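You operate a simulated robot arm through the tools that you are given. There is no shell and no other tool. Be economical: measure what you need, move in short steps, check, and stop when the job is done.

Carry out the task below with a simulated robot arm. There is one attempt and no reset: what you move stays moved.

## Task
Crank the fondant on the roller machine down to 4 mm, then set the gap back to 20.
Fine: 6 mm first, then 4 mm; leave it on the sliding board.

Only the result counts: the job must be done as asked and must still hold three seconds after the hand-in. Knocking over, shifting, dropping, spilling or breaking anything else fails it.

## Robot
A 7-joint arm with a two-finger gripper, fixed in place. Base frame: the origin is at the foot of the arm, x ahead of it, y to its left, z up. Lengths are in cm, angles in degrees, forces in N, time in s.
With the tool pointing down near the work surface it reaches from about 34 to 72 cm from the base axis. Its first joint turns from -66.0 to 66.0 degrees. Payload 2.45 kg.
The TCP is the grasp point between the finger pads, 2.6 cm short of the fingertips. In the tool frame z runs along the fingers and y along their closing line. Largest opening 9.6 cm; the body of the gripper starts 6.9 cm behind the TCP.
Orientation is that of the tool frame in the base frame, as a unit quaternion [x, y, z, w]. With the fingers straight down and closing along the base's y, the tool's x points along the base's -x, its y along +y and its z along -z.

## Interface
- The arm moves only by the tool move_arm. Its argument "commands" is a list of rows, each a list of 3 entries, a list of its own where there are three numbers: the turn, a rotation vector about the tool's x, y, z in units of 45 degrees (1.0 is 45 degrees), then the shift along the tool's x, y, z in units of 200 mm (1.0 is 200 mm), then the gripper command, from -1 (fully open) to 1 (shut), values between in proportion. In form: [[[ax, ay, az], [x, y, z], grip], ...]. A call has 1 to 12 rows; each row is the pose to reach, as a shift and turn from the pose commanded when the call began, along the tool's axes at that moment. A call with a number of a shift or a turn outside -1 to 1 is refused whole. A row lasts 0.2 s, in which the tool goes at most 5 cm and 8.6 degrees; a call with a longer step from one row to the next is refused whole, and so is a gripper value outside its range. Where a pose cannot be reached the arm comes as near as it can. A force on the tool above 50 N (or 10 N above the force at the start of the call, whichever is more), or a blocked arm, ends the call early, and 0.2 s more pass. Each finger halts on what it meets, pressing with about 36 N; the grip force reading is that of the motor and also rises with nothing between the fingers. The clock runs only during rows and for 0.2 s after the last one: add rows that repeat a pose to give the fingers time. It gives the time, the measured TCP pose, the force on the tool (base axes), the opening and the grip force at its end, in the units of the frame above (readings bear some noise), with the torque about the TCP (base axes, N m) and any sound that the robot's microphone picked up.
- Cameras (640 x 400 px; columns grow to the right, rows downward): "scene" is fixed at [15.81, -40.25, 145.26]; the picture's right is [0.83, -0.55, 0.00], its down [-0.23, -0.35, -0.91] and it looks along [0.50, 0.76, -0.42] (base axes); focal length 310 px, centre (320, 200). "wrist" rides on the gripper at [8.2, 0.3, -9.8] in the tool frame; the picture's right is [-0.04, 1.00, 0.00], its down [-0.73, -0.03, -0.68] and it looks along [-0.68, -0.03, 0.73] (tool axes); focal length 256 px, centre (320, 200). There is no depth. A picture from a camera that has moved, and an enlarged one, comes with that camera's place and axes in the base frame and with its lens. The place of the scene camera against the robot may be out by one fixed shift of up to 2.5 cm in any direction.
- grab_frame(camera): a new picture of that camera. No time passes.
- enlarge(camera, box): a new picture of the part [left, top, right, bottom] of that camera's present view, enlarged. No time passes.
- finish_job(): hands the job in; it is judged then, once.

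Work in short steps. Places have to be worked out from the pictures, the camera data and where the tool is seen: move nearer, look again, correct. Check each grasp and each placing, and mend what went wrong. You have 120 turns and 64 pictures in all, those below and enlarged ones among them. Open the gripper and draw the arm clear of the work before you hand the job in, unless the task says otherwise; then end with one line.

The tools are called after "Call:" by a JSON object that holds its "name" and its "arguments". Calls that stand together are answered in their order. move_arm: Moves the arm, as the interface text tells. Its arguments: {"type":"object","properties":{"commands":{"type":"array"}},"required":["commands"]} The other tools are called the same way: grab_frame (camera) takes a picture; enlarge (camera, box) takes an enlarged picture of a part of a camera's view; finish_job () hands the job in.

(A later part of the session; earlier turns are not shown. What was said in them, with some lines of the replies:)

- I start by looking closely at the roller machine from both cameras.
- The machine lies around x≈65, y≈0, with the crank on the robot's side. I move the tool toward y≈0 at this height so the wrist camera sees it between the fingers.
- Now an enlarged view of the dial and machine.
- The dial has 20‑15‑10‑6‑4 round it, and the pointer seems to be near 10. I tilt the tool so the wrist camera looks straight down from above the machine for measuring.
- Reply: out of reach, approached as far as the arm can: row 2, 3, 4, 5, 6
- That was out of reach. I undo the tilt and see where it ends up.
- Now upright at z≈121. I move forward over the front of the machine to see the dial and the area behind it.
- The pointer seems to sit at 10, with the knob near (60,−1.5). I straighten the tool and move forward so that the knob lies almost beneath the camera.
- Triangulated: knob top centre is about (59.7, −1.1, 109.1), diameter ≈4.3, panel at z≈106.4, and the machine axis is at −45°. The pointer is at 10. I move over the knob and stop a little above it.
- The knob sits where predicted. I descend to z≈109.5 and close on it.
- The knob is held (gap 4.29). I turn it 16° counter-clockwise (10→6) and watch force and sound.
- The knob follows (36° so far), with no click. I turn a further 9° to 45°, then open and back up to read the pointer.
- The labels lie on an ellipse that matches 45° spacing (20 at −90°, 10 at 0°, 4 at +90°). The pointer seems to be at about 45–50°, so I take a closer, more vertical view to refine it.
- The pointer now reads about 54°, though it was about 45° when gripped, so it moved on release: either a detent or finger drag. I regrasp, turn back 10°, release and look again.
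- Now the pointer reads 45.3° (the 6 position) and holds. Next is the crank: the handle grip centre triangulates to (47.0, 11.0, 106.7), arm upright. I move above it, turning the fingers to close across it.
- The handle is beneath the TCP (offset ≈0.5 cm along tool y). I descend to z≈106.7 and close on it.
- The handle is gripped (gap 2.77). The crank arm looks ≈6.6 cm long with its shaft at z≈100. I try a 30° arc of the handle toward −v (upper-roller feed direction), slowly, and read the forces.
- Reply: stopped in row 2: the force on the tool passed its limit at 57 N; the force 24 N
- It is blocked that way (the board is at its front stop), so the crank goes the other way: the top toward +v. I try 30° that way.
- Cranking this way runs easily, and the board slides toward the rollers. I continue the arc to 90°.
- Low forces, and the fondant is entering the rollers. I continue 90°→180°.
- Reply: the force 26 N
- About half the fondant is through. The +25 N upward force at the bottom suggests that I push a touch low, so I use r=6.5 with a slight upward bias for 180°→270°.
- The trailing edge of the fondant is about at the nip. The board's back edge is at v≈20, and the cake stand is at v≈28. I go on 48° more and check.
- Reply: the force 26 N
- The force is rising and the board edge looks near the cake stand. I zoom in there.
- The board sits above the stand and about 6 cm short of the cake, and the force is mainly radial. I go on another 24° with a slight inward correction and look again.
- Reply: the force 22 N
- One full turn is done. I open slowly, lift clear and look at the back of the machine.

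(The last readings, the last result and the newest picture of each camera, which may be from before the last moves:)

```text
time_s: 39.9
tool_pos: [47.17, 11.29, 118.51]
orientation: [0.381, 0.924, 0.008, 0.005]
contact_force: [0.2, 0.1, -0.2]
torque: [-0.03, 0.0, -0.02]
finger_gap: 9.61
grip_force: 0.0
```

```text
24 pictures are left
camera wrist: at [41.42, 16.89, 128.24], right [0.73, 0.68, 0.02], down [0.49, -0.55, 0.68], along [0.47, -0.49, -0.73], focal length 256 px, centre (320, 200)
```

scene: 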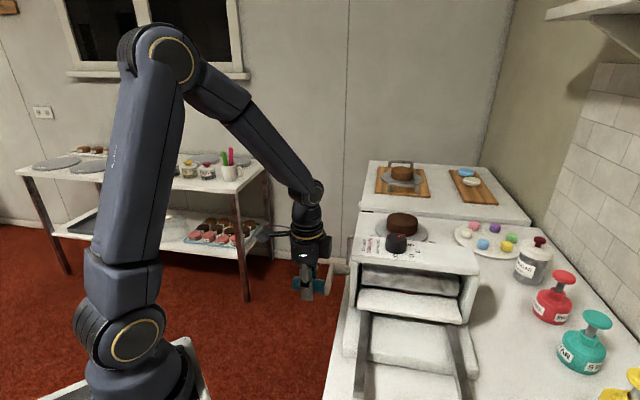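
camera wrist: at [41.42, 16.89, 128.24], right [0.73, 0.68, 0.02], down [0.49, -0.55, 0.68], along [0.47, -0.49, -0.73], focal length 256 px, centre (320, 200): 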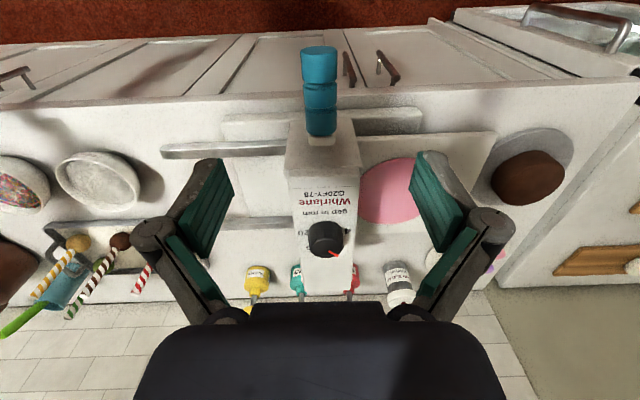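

Call:
{"name": "enlarge", "arguments": {"camera": "wrist", "box": [270, 110, 430, 270]}}

Call:
{"name": "enlarge", "arguments": {"camera": "scene", "box": [330, 220, 490, 320]}}

```text
2.50 times, centred on (350, 190) of wrist
camera zoom: at [41.42, 16.89, 128.24], right [0.73, 0.68, 0.02], down [0.49, -0.55, 0.68], along [0.47, -0.49, -0.73], focal length 640 px, centre (245, 225)
```

zoom: 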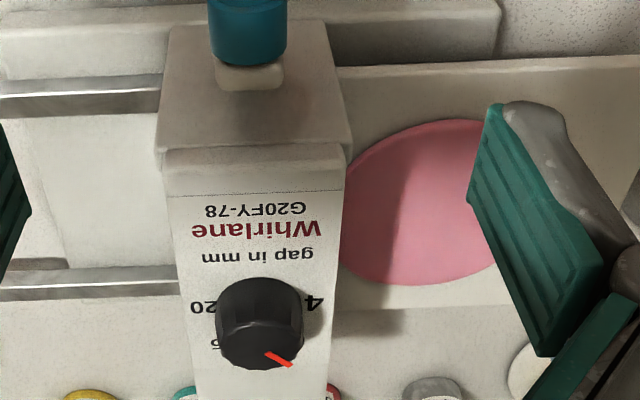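

```text
4.00 times, centred on (410, 270) of scene
camera zoom: at [15.81, -40.25, 145.26], right [0.83, -0.55, 0.0], down [-0.23, -0.35, -0.91], along [0.5, 0.76, -0.42], focal length 1242 px, centre (-40, -80)
```

zoom: 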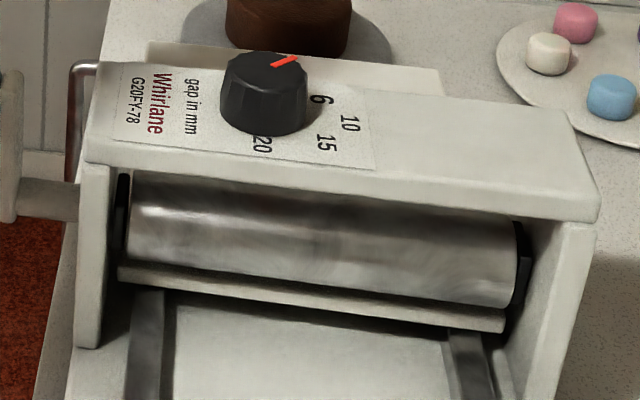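

The fondant's trailing edge is past the nip and the board is clear of the cake. Now back to the knob, closing along v this time, to turn 6→4.

Call:
{"name": "move_arm", "arguments": {"commands": [[[0.024, 0.004, 0], [-0.22, 0, 0], -1], [[0.024, 0.004, 0], [-0.44, 0, 0], -1], [[0.024, 0.004, 0], [-0.66, 0, 0], -1], [[0.024, 0.004, 0], [-0.88, 0, 0], -1], [[0.024, 0.004, 0], [-0.88, 0, 0.1], -1], [[0.024, 0.004, 0], [-0.88, 0, 0.1], -1]]}}

Call:
{"name": "grab_frame", "arguments": {"camera": "wrist"}}

```text
time_s: 41.3
tool_pos: [59.67, -1.18, 116.77]
orientation: [0.381, 0.924, 0.0, 0.001]
contact_force: [-0.2, 0.3, 0.2]
torque: [-0.03, 0.02, 0.01]
finger_gap: 9.61
grip_force: 0.0
```

```text
21 pictures are left
camera wrist: at [54.06, 4.67, 126.48], right [0.73, 0.68, 0.0], down [0.5, -0.54, 0.68], along [0.46, -0.5, -0.73], focal length 256 px, centre (320, 200)
```

wrist: 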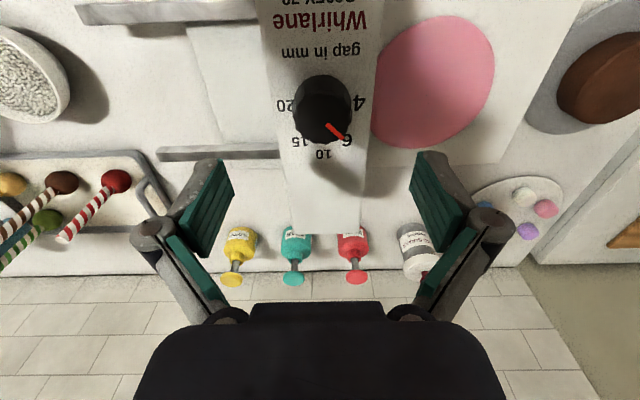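

The fondant is visible behind the machine as a nearly full oval. I descend, grip the knob and turn +45°, releasing gently.

Call:
{"name": "move_arm", "arguments": {"commands": [[[0, 0, 0], [0, 0, 0.18], -1], [[0, 0, 0], [0, 0, 0.356], -1], [[0, 0, 0], [0, 0, 0.356], -1], [[0, 0, 0], [0, 0, 0.356], 1], [[0, 0, 0], [0, 0, 0.356], 1], [[0, 0, 0], [0, 0, 0.356], 1], [[0, 0, 0], [0, 0, 0.356], 1], [[0, 0, 0], [0, 0, 0.356], 1]]}}

Call:
{"name": "move_arm", "arguments": {"commands": [[[0, 0, -0.15], [0, 0, 0], 1], [[0, 0, -0.3], [0, 0, 0], 1], [[0, 0, -0.45], [0, 0, 0], 1], [[0, 0, -0.6], [0, 0, 0], 1], [[0, 0, -0.75], [0, 0, 0], 1], [[0, 0, -0.9], [0, 0, 0], 1], [[0, 0, -1.0], [0, 0, 0], 1], [[0, 0, -1.0], [0, 0, 0], 1]]}}

Call:
{"name": "move_arm", "arguments": {"commands": [[[0, 0, 0], [0, 0, 0], 0.1], [[0, 0, 0], [0, 0, 0], 0], [[0, 0, 0], [0, 0, 0], -0.1], [[0, 0, 0], [0, 0, 0], -0.4], [[0, 0, 0], [0, 0, 0], -1], [[0, 0, 0], [0, 0, 0], -1], [[0, 0, 0], [-0.12, 0, -0.13], -1], [[0, 0, 0], [-0.246, 0, -0.26], -1], [[0, 0, 0], [-0.246, 0, -0.26], -1]]}}

Call:
{"name": "enlarge", "arguments": {"camera": "wrist", "box": [240, 0, 400, 100]}}

```text
time_s: 43.1
tool_pos: [59.77, -1.11, 109.53]
orientation: [0.381, 0.925, 0.002, 0.002]
contact_force: [13.3, 10.9, 0.3]
torque: [0.37, -0.61, -0.02]
finger_gap: 4.32
grip_force: 44.9
```

```text
time_s: 44.9
tool_pos: [59.72, -0.93, 109.64]
orientation: [-0.003, 1.0, 0.002, 0.002]
contact_force: [13.7, 19.7, 17.4]
torque: [0.5, -0.47, -0.03]
finger_gap: 4.3
grip_force: 44.8
```

```text
time_s: 46.9
tool_pos: [64.63, -1.41, 114.65]
orientation: [-0.002, 1.0, 0.0, 0.0]
contact_force: [0.6, 0.4, -0.4]
torque: [-0.01, 0.03, 0.0]
finger_gap: 9.62
grip_force: 0.0
```

```text
4.00 times, centred on (320, 50) of wrist
camera zoom: at [56.39, -1.1, 124.53], right [0.04, 1.0, 0.0], down [0.73, -0.03, 0.68], along [0.68, -0.03, -0.73], focal length 1024 px, centre (320, 800)
```

zoom: 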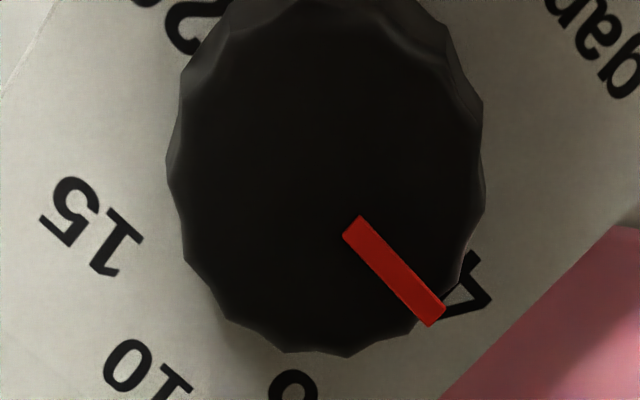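

The pointer is at 89.6° — gap 4. I return above the crank handle.

Call:
{"name": "move_arm", "arguments": {"commands": [[[0, 0, 0.15], [0, 0, -0.19], -1], [[0, 0, 0.33], [0.174, 0.126, -0.19], -1], [[0, 0, 0.5], [0.348, 0.252, -0.19], -1], [[0, 0, 0.67], [0.522, 0.378, -0.19], -1], [[0, 0, 0.84], [0.696, 0.504, -0.19], -1], [[0, 0, 1.0], [0.87, 0.63, -0.19], -1], [[0, 0, 1.0], [0.87, 0.63, -0.19], -1]]}}

Call:
{"name": "grab_frame", "arguments": {"camera": "wrist"}}

```text
time_s: 48.5
tool_pos: [46.99, 11.33, 118.36]
orientation: [0.381, 0.925, -0.001, 0.0]
contact_force: [-0.7, 0.5, 0.1]
torque: [0.0, -0.01, -0.01]
finger_gap: 9.58
grip_force: 0.1
```

```text
19 pictures are left
camera wrist: at [41.48, 17.23, 128.19], right [0.73, 0.68, 0.0], down [0.5, -0.54, 0.68], along [0.46, -0.5, -0.73], focal length 256 px, centre (320, 200)
```

wrist: 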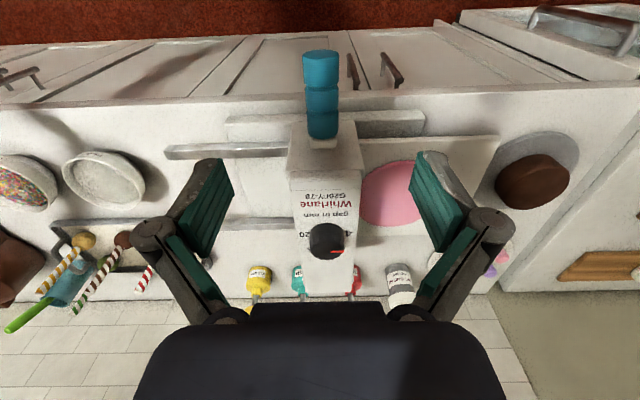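

The handle is centred beneath. I descend and grip.

Call:
{"name": "move_arm", "arguments": {"commands": [[[0, 0, 0], [0, 0, 0.2], -1], [[0, 0, 0], [0, 0, 0.4], -1], [[0, 0, 0], [0, 0, 0.593], -1], [[0, 0, 0], [0, 0, 0.593], -1], [[0, 0, 0], [0, 0, 0.593], 1], [[0, 0, 0], [0, 0, 0.593], 1], [[0, 0, 0], [0, 0, 0.593], 1], [[0, 0, 0], [0, 0, 0.593], 1], [[0, 0, 0], [0, 0, 0.593], 1], [[0, 0, 0], [0, 0, 0.593], 1]]}}

```text
time_s: 50.7
tool_pos: [47.29, 11.12, 106.59]
orientation: [0.381, 0.925, -0.001, 0.0]
contact_force: [-0.1, -0.1, 0.4]
torque: [-0.03, -0.03, -0.18]
finger_gap: 2.71
grip_force: 44.9
```

Gripped with no load. I crank back the first quarter turn (toward −v).

Call:
{"name": "move_arm", "arguments": {"commands": [[[0, 0, 0], [0, -0.045, 0.003], 1], [[0, 0, 0], [0, -0.0896, 0.0126], 1], [[0, 0, 0], [0, -0.132, 0.028], 1], [[0, 0, 0], [0, -0.172, 0.0494], 1], [[0, 0, 0], [0, -0.209, 0.076], 1], [[0, 0, 0], [0, -0.2415, 0.1076], 1], [[0, 0, 0], [0, -0.269, 0.143], 1], [[0, 0, 0], [0, -0.292, 0.1827], 1], [[0, 0, 0], [0, -0.309, 0.2246], 1], [[0, 0, 0], [0, -0.32, 0.2686], 1], [[0, 0, 0], [0, -0.325, 0.325], 1], [[0, 0, 0], [0, -0.325, 0.325], 1]]}}

```text
time_s: 53.3
tool_pos: [42.63, 6.8, 100.17]
orientation: [0.38, 0.925, 0.0, 0.002]
contact_force: [12.7, 27.3, 0.0]
torque: [0.18, -0.05, -0.26]
finger_gap: 2.75
grip_force: 44.8
```

Call:
{"name": "move_arm", "arguments": {"commands": [[[0, 0, 0], [0, 0.008, 0.0445], 1], [[0, 0, 0], [0, 0.02, 0.089], 1], [[0, 0, 0], [0, 0.0355, 0.131], 1], [[0, 0, 0], [0, 0.057, 0.171], 1], [[0, 0, 0], [0, 0.083, 0.207], 1], [[0, 0, 0], [0, 0.115, 0.238], 1], [[0, 0, 0], [0, 0.15, 0.265], 1], [[0, 0, 0], [0, 0.19, 0.287], 1], [[0, 0, 0], [0, 0.231, 0.303], 1], [[0, 0, 0], [0, 0.275, 0.313], 1], [[0, 0, 0], [0, 0.33, 0.318], 1], [[0, 0, 0], [0, 0.33, 0.318], 1]]}}

Call:
{"name": "grab_frame", "arguments": {"camera": "scene"}}

```text
time_s: 55.9
tool_pos: [47.13, 11.2, 93.5]
orientation: [0.382, 0.924, -0.002, -0.002]
contact_force: [-3.5, 0.9, -34.1]
torque: [-0.08, -0.09, -0.13]
finger_gap: 2.76
grip_force: 45.3
```

```text
18 pictures are left
```

scene: 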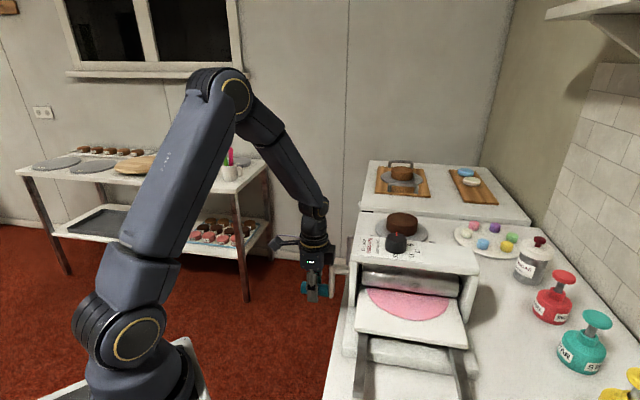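

Fondant is coming back through. The tool is pulled down 34 N here, so I add a slight downward bias and continue 180→90°.

Call:
{"name": "move_arm", "arguments": {"commands": [[[0, 0, 0], [0, 0.045, 0.005], 1], [[0, 0, 0], [0, 0.09, -0.004], 1], [[0, 0, 0], [0, 0.132, -0.0195], 1], [[0, 0, 0], [0, 0.172, -0.041], 1], [[0, 0, 0], [0, 0.209, -0.068], 1], [[0, 0, 0], [0, 0.2415, -0.1], 1], [[0, 0, 0], [0, 0.269, -0.1355], 1], [[0, 0, 0], [0, 0.292, -0.1752], 1], [[0, 0, 0], [0, 0.309, -0.217], 1], [[0, 0, 0], [0, 0.32, -0.261], 1], [[0, 0, 0], [0, 0.325, -0.3175], 1], [[0, 0, 0], [0, 0.325, -0.3175], 1]]}}

```text
time_s: 58.5
tool_pos: [51.85, 15.98, 100.16]
orientation: [0.381, 0.924, 0.0, 0.001]
contact_force: [2.9, 8.6, -0.7]
torque: [0.03, -0.05, -0.24]
finger_gap: 2.73
grip_force: 44.8
```

Call:
{"name": "move_arm", "arguments": {"commands": [[[0, 0, 0], [0, -0.003, -0.0445], 1], [[0, 0, 0], [0, -0.0125, -0.089], 1], [[0, 0, 0], [0, -0.028, -0.131], 1], [[0, 0, 0], [0, -0.049, -0.171], 1], [[0, 0, 0], [0, -0.0755, -0.207], 1], [[0, 0, 0], [0, -0.1065, -0.2395], 1], [[0, 0, 0], [0, -0.142, -0.267], 1], [[0, 0, 0], [0, -0.181, -0.29], 1], [[0, 0, 0], [0, -0.223, -0.3065], 1], [[0, 0, 0], [0, -0.2665, -0.3175], 1], [[0, 0, 0], [0, -0.3, -0.3215], 1], [[0, 0, 0], [0, -0.3, -0.3215], 1]]}}

Call:
{"name": "enlarge", "arguments": {"camera": "scene", "box": [280, 200, 488, 400]}}

```text
time_s: 61.1
tool_pos: [47.49, 11.57, 106.65]
orientation: [0.381, 0.925, 0.0, 0.0]
contact_force: [0.3, 2.2, 29.0]
torque: [-0.01, 0.01, -0.04]
finger_gap: 2.75
grip_force: 44.8
```

```text
2.00 times, centred on (384, 300) of scene
camera zoom: at [15.77, -40.26, 145.26], right [0.83, -0.55, 0.0], down [-0.23, -0.35, -0.91], along [0.5, 0.76, -0.42], focal length 621 px, centre (192, 0)
```

zoom: 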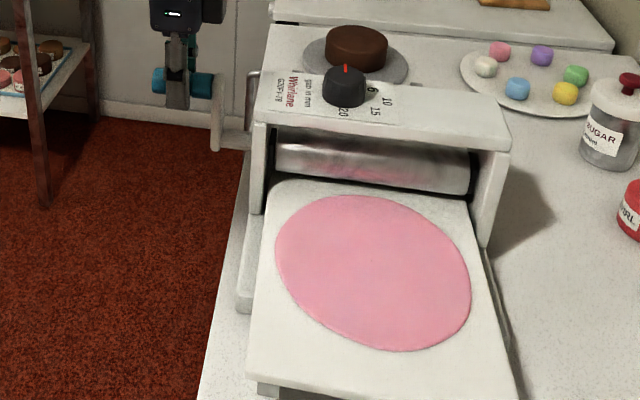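

Fondant is now a large thin oval, fully out on the front of the board. I release the crank and lift.

Call:
{"name": "move_arm", "arguments": {"commands": [[[0, 0, 0], [0, 0, 0], 0.2], [[0, 0, 0], [0, 0, 0], -0.2], [[0, 0, 0], [0, 0, 0], -1], [[0, 0, 0], [0, 0, 0], -1], [[0, 0, 0], [0, 0, 0], -1], [[0, 0, 0], [0, 0, -0.22], -1], [[0, 0, 0], [0, 0, -0.44], -1], [[0, 0, 0], [0, 0, -0.6], -1], [[0, 0, 0], [0, 0, -0.6], -1]]}}

Call:
{"name": "grab_frame", "arguments": {"camera": "wrist"}}

```text
time_s: 63.1
tool_pos: [47.49, 11.74, 118.61]
orientation: [0.381, 0.925, 0.0, 0.001]
contact_force: [-0.3, 0.0, 0.3]
torque: [0.0, -0.03, 0.02]
finger_gap: 9.6
grip_force: 0.1
```

```text
16 pictures are left
camera wrist: at [41.84, 17.7, 128.39], right [0.73, 0.68, 0.0], down [0.5, -0.54, 0.68], along [0.46, -0.5, -0.73], focal length 256 px, centre (320, 200)
```

wrist: 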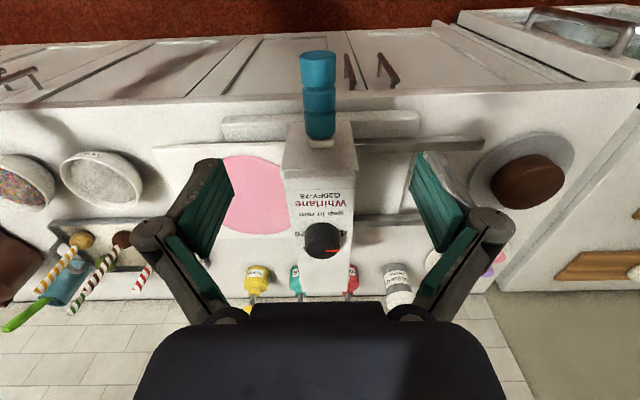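

Now to the knob, turning to yaw +45°, for the return to 20.

Call:
{"name": "move_arm", "arguments": {"commands": [[[0, 0, -0.16], [-0.18, -0.005, 0], -1], [[0, 0, -0.33], [-0.36, -0.01, 0], -1], [[0, 0, -0.5], [-0.54, -0.02, 0], -1], [[0, 0, -0.67], [-0.72, -0.027, 0], -1], [[0, 0, -0.84], [-0.885, -0.027, 0], -1], [[0, 0, -1.0], [-0.885, -0.027, 0], -1], [[0, 0, -1.0], [-0.885, -0.027, 0], -1]]}}

Call:
{"name": "move_arm", "arguments": {"commands": [[[0, 0, -0.18], [0, 0, 0], -1], [[0, 0, -0.36], [0, 0, 0], -1], [[0, 0, -0.54], [0, 0, 0], -1], [[0, 0, -0.72], [0, 0, 0], -1], [[0, 0, -0.88], [0, 0, 0], -1], [[0, 0, -1.0], [0, 0, 0], -1], [[0, 0, -1.0], [0, 0, 0], -1]]}}

```text
time_s: 64.7
tool_pos: [59.77, -1.11, 118.6]
orientation: [-0.004, 1.0, 0.0, 0.001]
contact_force: [0.1, -0.6, -0.5]
torque: [0.03, 0.0, 0.0]
finger_gap: 9.6
grip_force: 0.0
```

```text
time_s: 66.3
tool_pos: [59.77, -1.17, 118.55]
orientation: [-0.385, 0.923, -0.001, 0.0]
contact_force: [-0.2, 0.1, -0.3]
torque: [0.02, -0.01, -0.01]
finger_gap: 9.6
grip_force: 0.1
```

Positioned over the knob; I descend, grip, and turn −90° in two stages.

Call:
{"name": "move_arm", "arguments": {"commands": [[[0, 0, 0], [0, 0, 0.22], -1], [[0, 0, 0], [0, 0, 0.447], -1], [[0, 0, 0], [0, 0, 0.447], -1], [[0, 0, 0], [0, 0, 0.447], 1], [[0, 0, 0], [0, 0, 0.447], 1], [[0, 0, 0], [0, 0, 0.447], 1], [[0, 0, 0], [0, 0, 0.447], 1], [[0, 0, 0], [0, 0, 0.447], 1]]}}

Call:
{"name": "move_arm", "arguments": {"commands": [[[0, 0, 0.15], [0, 0, 0], 1], [[0, 0, 0.3], [0, 0, 0], 1], [[0, 0, 0.45], [0, 0, 0], 1], [[0, 0, 0.6], [0, 0, 0], 1], [[0, 0, 0.75], [0, 0, 0], 1], [[0, 0, 0.9], [0, 0, 0], 1], [[0, 0, 1.0], [0, 0, 0], 1], [[0, 0, 1.0], [0, 0, 0], 1]]}}

Call:
{"name": "move_arm", "arguments": {"commands": [[[0, 0, 0.15], [0, 0, 0], 1], [[0, 0, 0.3], [0, 0, 0], 1], [[0, 0, 0.45], [0, 0, 0], 1], [[0, 0, 0.6], [0, 0, 0], 1], [[0, 0, 0.75], [0, 0, 0], 1], [[0, 0, 0.9], [0, 0, 0], 1], [[0, 0, 1.0], [0, 0, 0], 1], [[0, 0, 1.0], [0, 0, 0], 1]]}}

Call:
{"name": "grab_frame", "arguments": {"camera": "wrist"}}

```text
time_s: 68.1
tool_pos: [59.7, -1.02, 109.61]
orientation: [-0.384, 0.923, 0.0, 0.001]
contact_force: [-7.0, 4.7, 2.4]
torque: [0.13, 0.39, 0.0]
finger_gap: 4.32
grip_force: 44.7
```

```text
time_s: 69.9
tool_pos: [59.72, -1.14, 109.52]
orientation: [-0.002, 1.0, -0.001, -0.001]
contact_force: [-16.0, 10.6, -5.8]
torque: [0.17, -0.08, 0.0]
finger_gap: 4.31
grip_force: 45.0
```

```text
time_s: 71.7
tool_pos: [59.74, -0.9, 109.58]
orientation: [0.381, 0.924, -0.001, 0.0]
contact_force: [-13.3, 17.9, -12.4]
torque: [0.43, 0.33, 0.0]
finger_gap: 4.29
grip_force: 45.0
```

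```text
15 pictures are left
camera wrist: at [54.12, 4.88, 119.41], right [0.73, 0.68, 0.0], down [0.5, -0.54, 0.68], along [0.46, -0.5, -0.74], focal length 256 px, centre (320, 200)
```

wrist: 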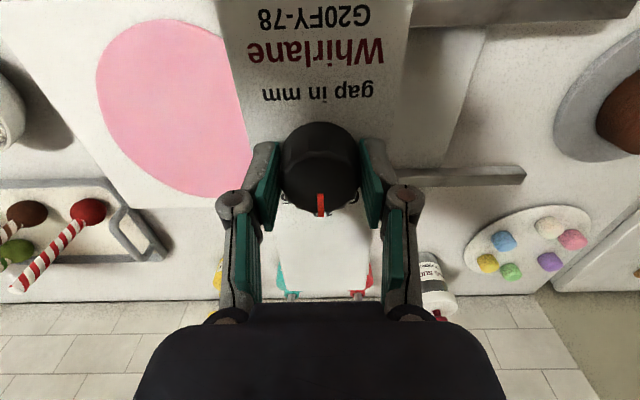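

The pointer is at 10 (halfway). I release gently, turn the open gripper back +90°, and regrip.

Call:
{"name": "move_arm", "arguments": {"commands": [[[0, 0, 0], [0, 0, 0], 0.1], [[0, 0, 0], [0, 0, 0], 0], [[0, 0, 0], [0, 0, 0], -0.1], [[0, 0, 0], [0, 0, 0], -0.5], [[0, 0, 0], [0, 0, 0], -1], [[0, 0, 0], [0, 0, 0], -1], [[0, 0, 0], [0, 0, -0.2], -1], [[0, 0, 0], [0, 0, -0.2], -1]]}}

Call:
{"name": "move_arm", "arguments": {"commands": [[[0, 0, -0.18], [0, 0, 0], -1], [[0, 0, -0.36], [0, 0, 0], -1], [[0, 0, -0.54], [0, 0, 0], -1], [[0, 0, -0.72], [0, 0, 0], -1], [[0, 0, -0.88], [0, 0, 0], -1], [[0, 0, -1.0], [0, 0, 0], -1], [[0, 0, -1.0], [0, 0, 0], -1]]}}

Call:
{"name": "move_arm", "arguments": {"commands": [[[0, 0, -0.18], [0, 0, 0], -1], [[0, 0, -0.36], [0, 0, 0], -1], [[0, 0, -0.54], [0, 0, 0], -1], [[0, 0, -0.72], [0, 0, 0], -1], [[0, 0, -0.88], [0, 0, 0], -1], [[0, 0, -1.0], [0, 0, 0], -1], [[0, 0, -1.0], [0, 0, 0], -1]]}}

Call:
{"name": "grab_frame", "arguments": {"camera": "wrist"}}

```text
time_s: 73.5
tool_pos: [59.72, -1.25, 113.68]
orientation: [0.381, 0.925, 0.0, 0.001]
contact_force: [-0.2, -0.5, 0.9]
torque: [-0.03, 0.0, 0.0]
finger_gap: 9.59
grip_force: 0.2
```

```text
time_s: 75.1
tool_pos: [59.7, -1.03, 113.64]
orientation: [-0.003, 1.0, 0.0, 0.001]
contact_force: [-1.3, 1.0, 0.3]
torque: [0.02, 0.01, -0.03]
finger_gap: 9.6
grip_force: 0.1
```

```text
time_s: 76.7
tool_pos: [59.85, -1.25, 113.62]
orientation: [-0.386, 0.923, -0.001, -0.001]
contact_force: [0.3, -0.9, 0.3]
torque: [0.03, 0.0, -0.01]
finger_gap: 9.61
grip_force: 0.0
```

```text
14 pictures are left
camera wrist: at [53.76, -6.79, 123.45], right [-0.68, 0.73, 0.0], down [0.54, 0.5, 0.68], along [0.5, 0.46, -0.73], focal length 256 px, centre (320, 200)
```

wrist: 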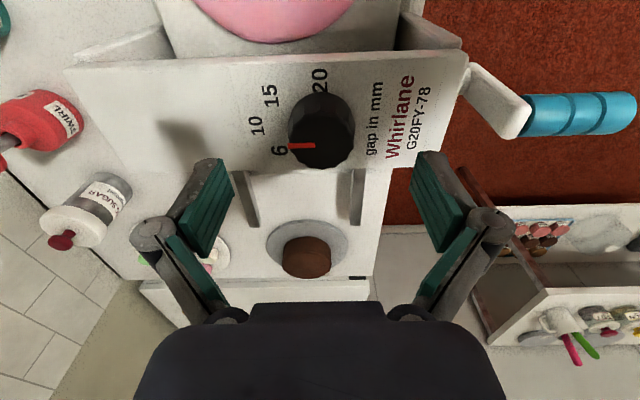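

The pointer is at ≈0° (10). I grip and turn −90° to 20.

Call:
{"name": "move_arm", "arguments": {"commands": [[[0, 0, 0], [0, 0, 0.1], -1], [[0, 0, 0], [0, 0, 0.2], -1], [[0, 0, 0], [0, 0, 0.2], -1], [[0, 0, 0], [0, 0, 0.2], 1], [[0, 0, 0], [0, 0, 0.2], 1], [[0, 0, 0], [0, 0, 0.2], 1], [[0, 0, 0], [0, 0, 0.2], 1], [[0, 0, 0], [0, 0, 0.2], 1]]}}

Call:
{"name": "move_arm", "arguments": {"commands": [[[0, 0, 0.15], [0, 0, 0], 1], [[0, 0, 0.3], [0, 0, 0], 1], [[0, 0, 0.45], [0, 0, 0], 1], [[0, 0, 0.6], [0, 0, 0], 1], [[0, 0, 0.75], [0, 0, 0], 1], [[0, 0, 0.9], [0, 0, 0], 1], [[0, 0, 1.0], [0, 0, 0], 1], [[0, 0, 1.0], [0, 0, 0], 1]]}}

Call:
{"name": "move_arm", "arguments": {"commands": [[[0, 0, 0.15], [0, 0, 0], 1], [[0, 0, 0.3], [0, 0, 0], 1], [[0, 0, 0.45], [0, 0, 0], 1], [[0, 0, 0.6], [0, 0, 0], 1], [[0, 0, 0.75], [0, 0, 0], 1], [[0, 0, 0.9], [0, 0, 0], 1], [[0, 0, 1.0], [0, 0, 0], 1], [[0, 0, 1.0], [0, 0, 0], 1]]}}

Call:
{"name": "move_arm", "arguments": {"commands": [[[0, 0, 0], [0, 0, 0], 0.1], [[0, 0, 0], [0, 0, 0], 0], [[0, 0, 0], [0, 0, 0], -0.1], [[0, 0, 0], [0, 0, 0], -0.5], [[0, 0, 0], [0, 0, 0], -1], [[0, 0, 0], [0, 0, 0], -1], [[0, 0, 0], [-0.12, 0, -0.13], -1], [[0, 0, 0], [-0.246, 0, -0.26], -1], [[0, 0, 0], [-0.246, 0, -0.26], -1]]}}

Call:
{"name": "enlarge", "arguments": {"camera": "wrist", "box": [240, 0, 400, 100]}}

```text
time_s: 78.5
tool_pos: [59.72, -1.14, 109.64]
orientation: [-0.384, 0.923, 0.001, 0.0]
contact_force: [-5.5, 3.8, 2.3]
torque: [0.13, 0.36, 0.0]
finger_gap: 4.3
grip_force: 45.3
```

```text
time_s: 80.3
tool_pos: [59.8, -1.14, 109.63]
orientation: [-0.002, 1.0, 0.0, -0.001]
contact_force: [-16.2, 11.6, 2.8]
torque: [0.33, -0.09, -0.02]
finger_gap: 4.31
grip_force: 44.4
```

```text
time_s: 82.1
tool_pos: [59.64, -1.07, 109.58]
orientation: [0.381, 0.925, 0.001, 0.0]
contact_force: [-12.3, 16.0, 0.8]
torque: [0.46, 0.41, 0.0]
finger_gap: 4.3
grip_force: 44.9
```

```text
time_s: 84.1
tool_pos: [63.34, -4.69, 114.76]
orientation: [0.381, 0.925, 0.0, -0.001]
contact_force: [-0.1, 0.1, 0.2]
torque: [-0.02, -0.03, -0.01]
finger_gap: 9.59
grip_force: 0.1
```

```text
4.00 times, centred on (320, 50) of wrist
camera zoom: at [57.69, 1.24, 124.6], right [0.73, 0.68, 0.0], down [0.5, -0.54, 0.68], along [0.46, -0.5, -0.73], focal length 1024 px, centre (320, 800)
```

zoom: 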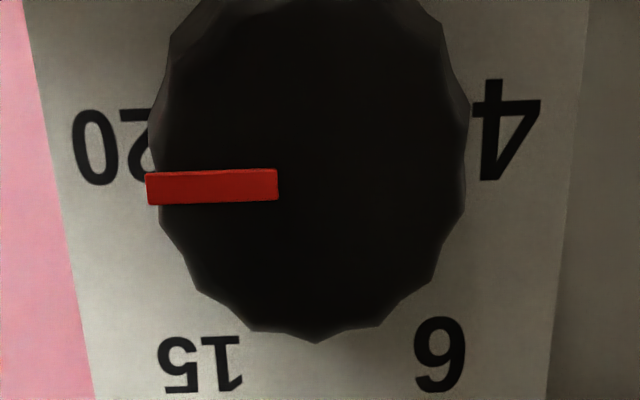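

The pointer is at −90.7°, on 20. I raise the arm clear and take a final look.

Call:
{"name": "move_arm", "arguments": {"commands": [[[0, 0, 0], [0, 0, -0.22], -1], [[0, 0, 0], [0.1, 0, -0.44], -1], [[0, 0, 0], [0.3, 0, -0.6], -1], [[0, 0, 0], [0.5, 0, -0.7], -1], [[0, 0, 0], [0.7, 0, -0.75], -1], [[0, 0, 0], [0.9, 0, -0.75], -1], [[0, 0, 0], [0.9, 0, -0.75], -1]]}}

Call:
{"name": "grab_frame", "arguments": {"camera": "scene"}}

Call:
{"name": "enlarge", "arguments": {"camera": "scene", "box": [320, 200, 488, 400]}}

Call:
{"name": "grab_frame", "arguments": {"camera": "wrist"}}

```text
refused: row 3 steps farther than a row can; nothing moved
```

```text
12 pictures are left
```

scene: 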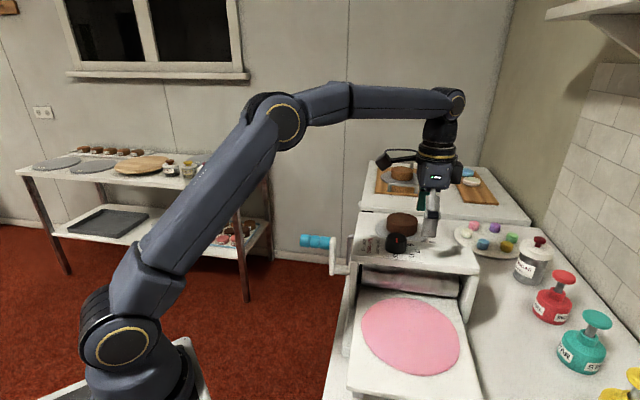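

```text
2.00 times, centred on (404, 300) of scene
camera zoom: at [15.81, -40.26, 145.26], right [0.83, -0.55, 0.0], down [-0.23, -0.35, -0.91], along [0.5, 0.76, -0.42], focal length 621 px, centre (152, 0)
```

zoom: 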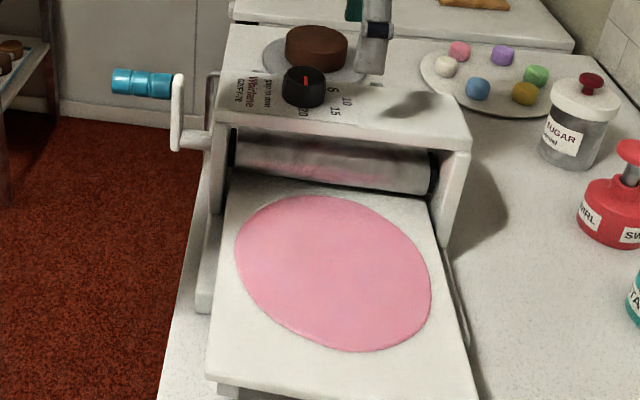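

```text
10 pictures are left
camera wrist: at [57.69, 1.24, 124.6], right [0.73, 0.68, 0.0], down [0.5, -0.54, 0.68], along [0.46, -0.5, -0.73], focal length 256 px, centre (320, 200)
```

wrist: 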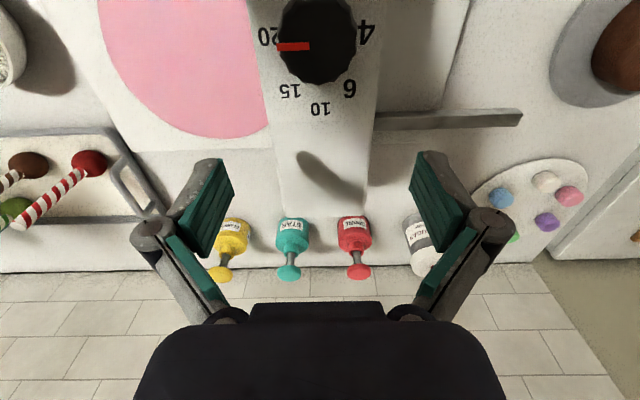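

All looks right: dial at 20, fondant whole on the board. The retreat was refused for step size, so I repeat it with smaller steps.

Call:
{"name": "move_arm", "arguments": {"commands": [[[0, 0, 0], [0, 0, -0.2], -1], [[0, 0, 0], [0, 0, -0.4], -1], [[0, 0, 0], [0.12, 0, -0.55], -1], [[0, 0, 0], [0.3, 0, -0.65], -1], [[0, 0, 0], [0.5, 0, -0.65], -1], [[0, 0, 0], [0.7, 0, -0.65], -1], [[0, 0, 0], [0.9, 0, -0.65], -1], [[0, 0, 0], [0.9, 0, -0.65], -1]]}}

Call:
{"name": "enlarge", "arguments": {"camera": "scene", "box": [350, 210, 446, 270]}}

```text
time_s: 85.9
tool_pos: [50.49, 7.93, 127.76]
orientation: [0.381, 0.925, 0.0, 0.001]
contact_force: [0.0, 0.2, 1.2]
torque: [0.0, 0.02, 0.03]
finger_gap: 9.61
grip_force: 0.0
```

```text
6.67 times, centred on (398, 240) of scene
camera zoom: at [15.81, -40.25, 145.26], right [0.83, -0.55, 0.0], down [-0.23, -0.35, -0.91], along [0.5, 0.76, -0.42], focal length 2069 px, centre (-200, -67)
```

zoom: 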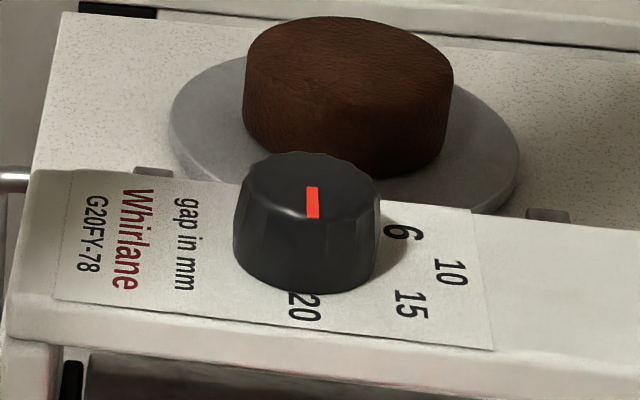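

The dial is at 20, the cake is where it was, the fondant is on the board, and the arm is clear with the gripper open. I hand in.

Call:
{"name": "finish_job", "arguments": {}}

```text
The job is handed in.
```

I rolled the fondant at 6 mm, then at 4 mm, by the dial. It is lying whole on the sliding board, the gap is back at 20, and nothing else was disturbed.
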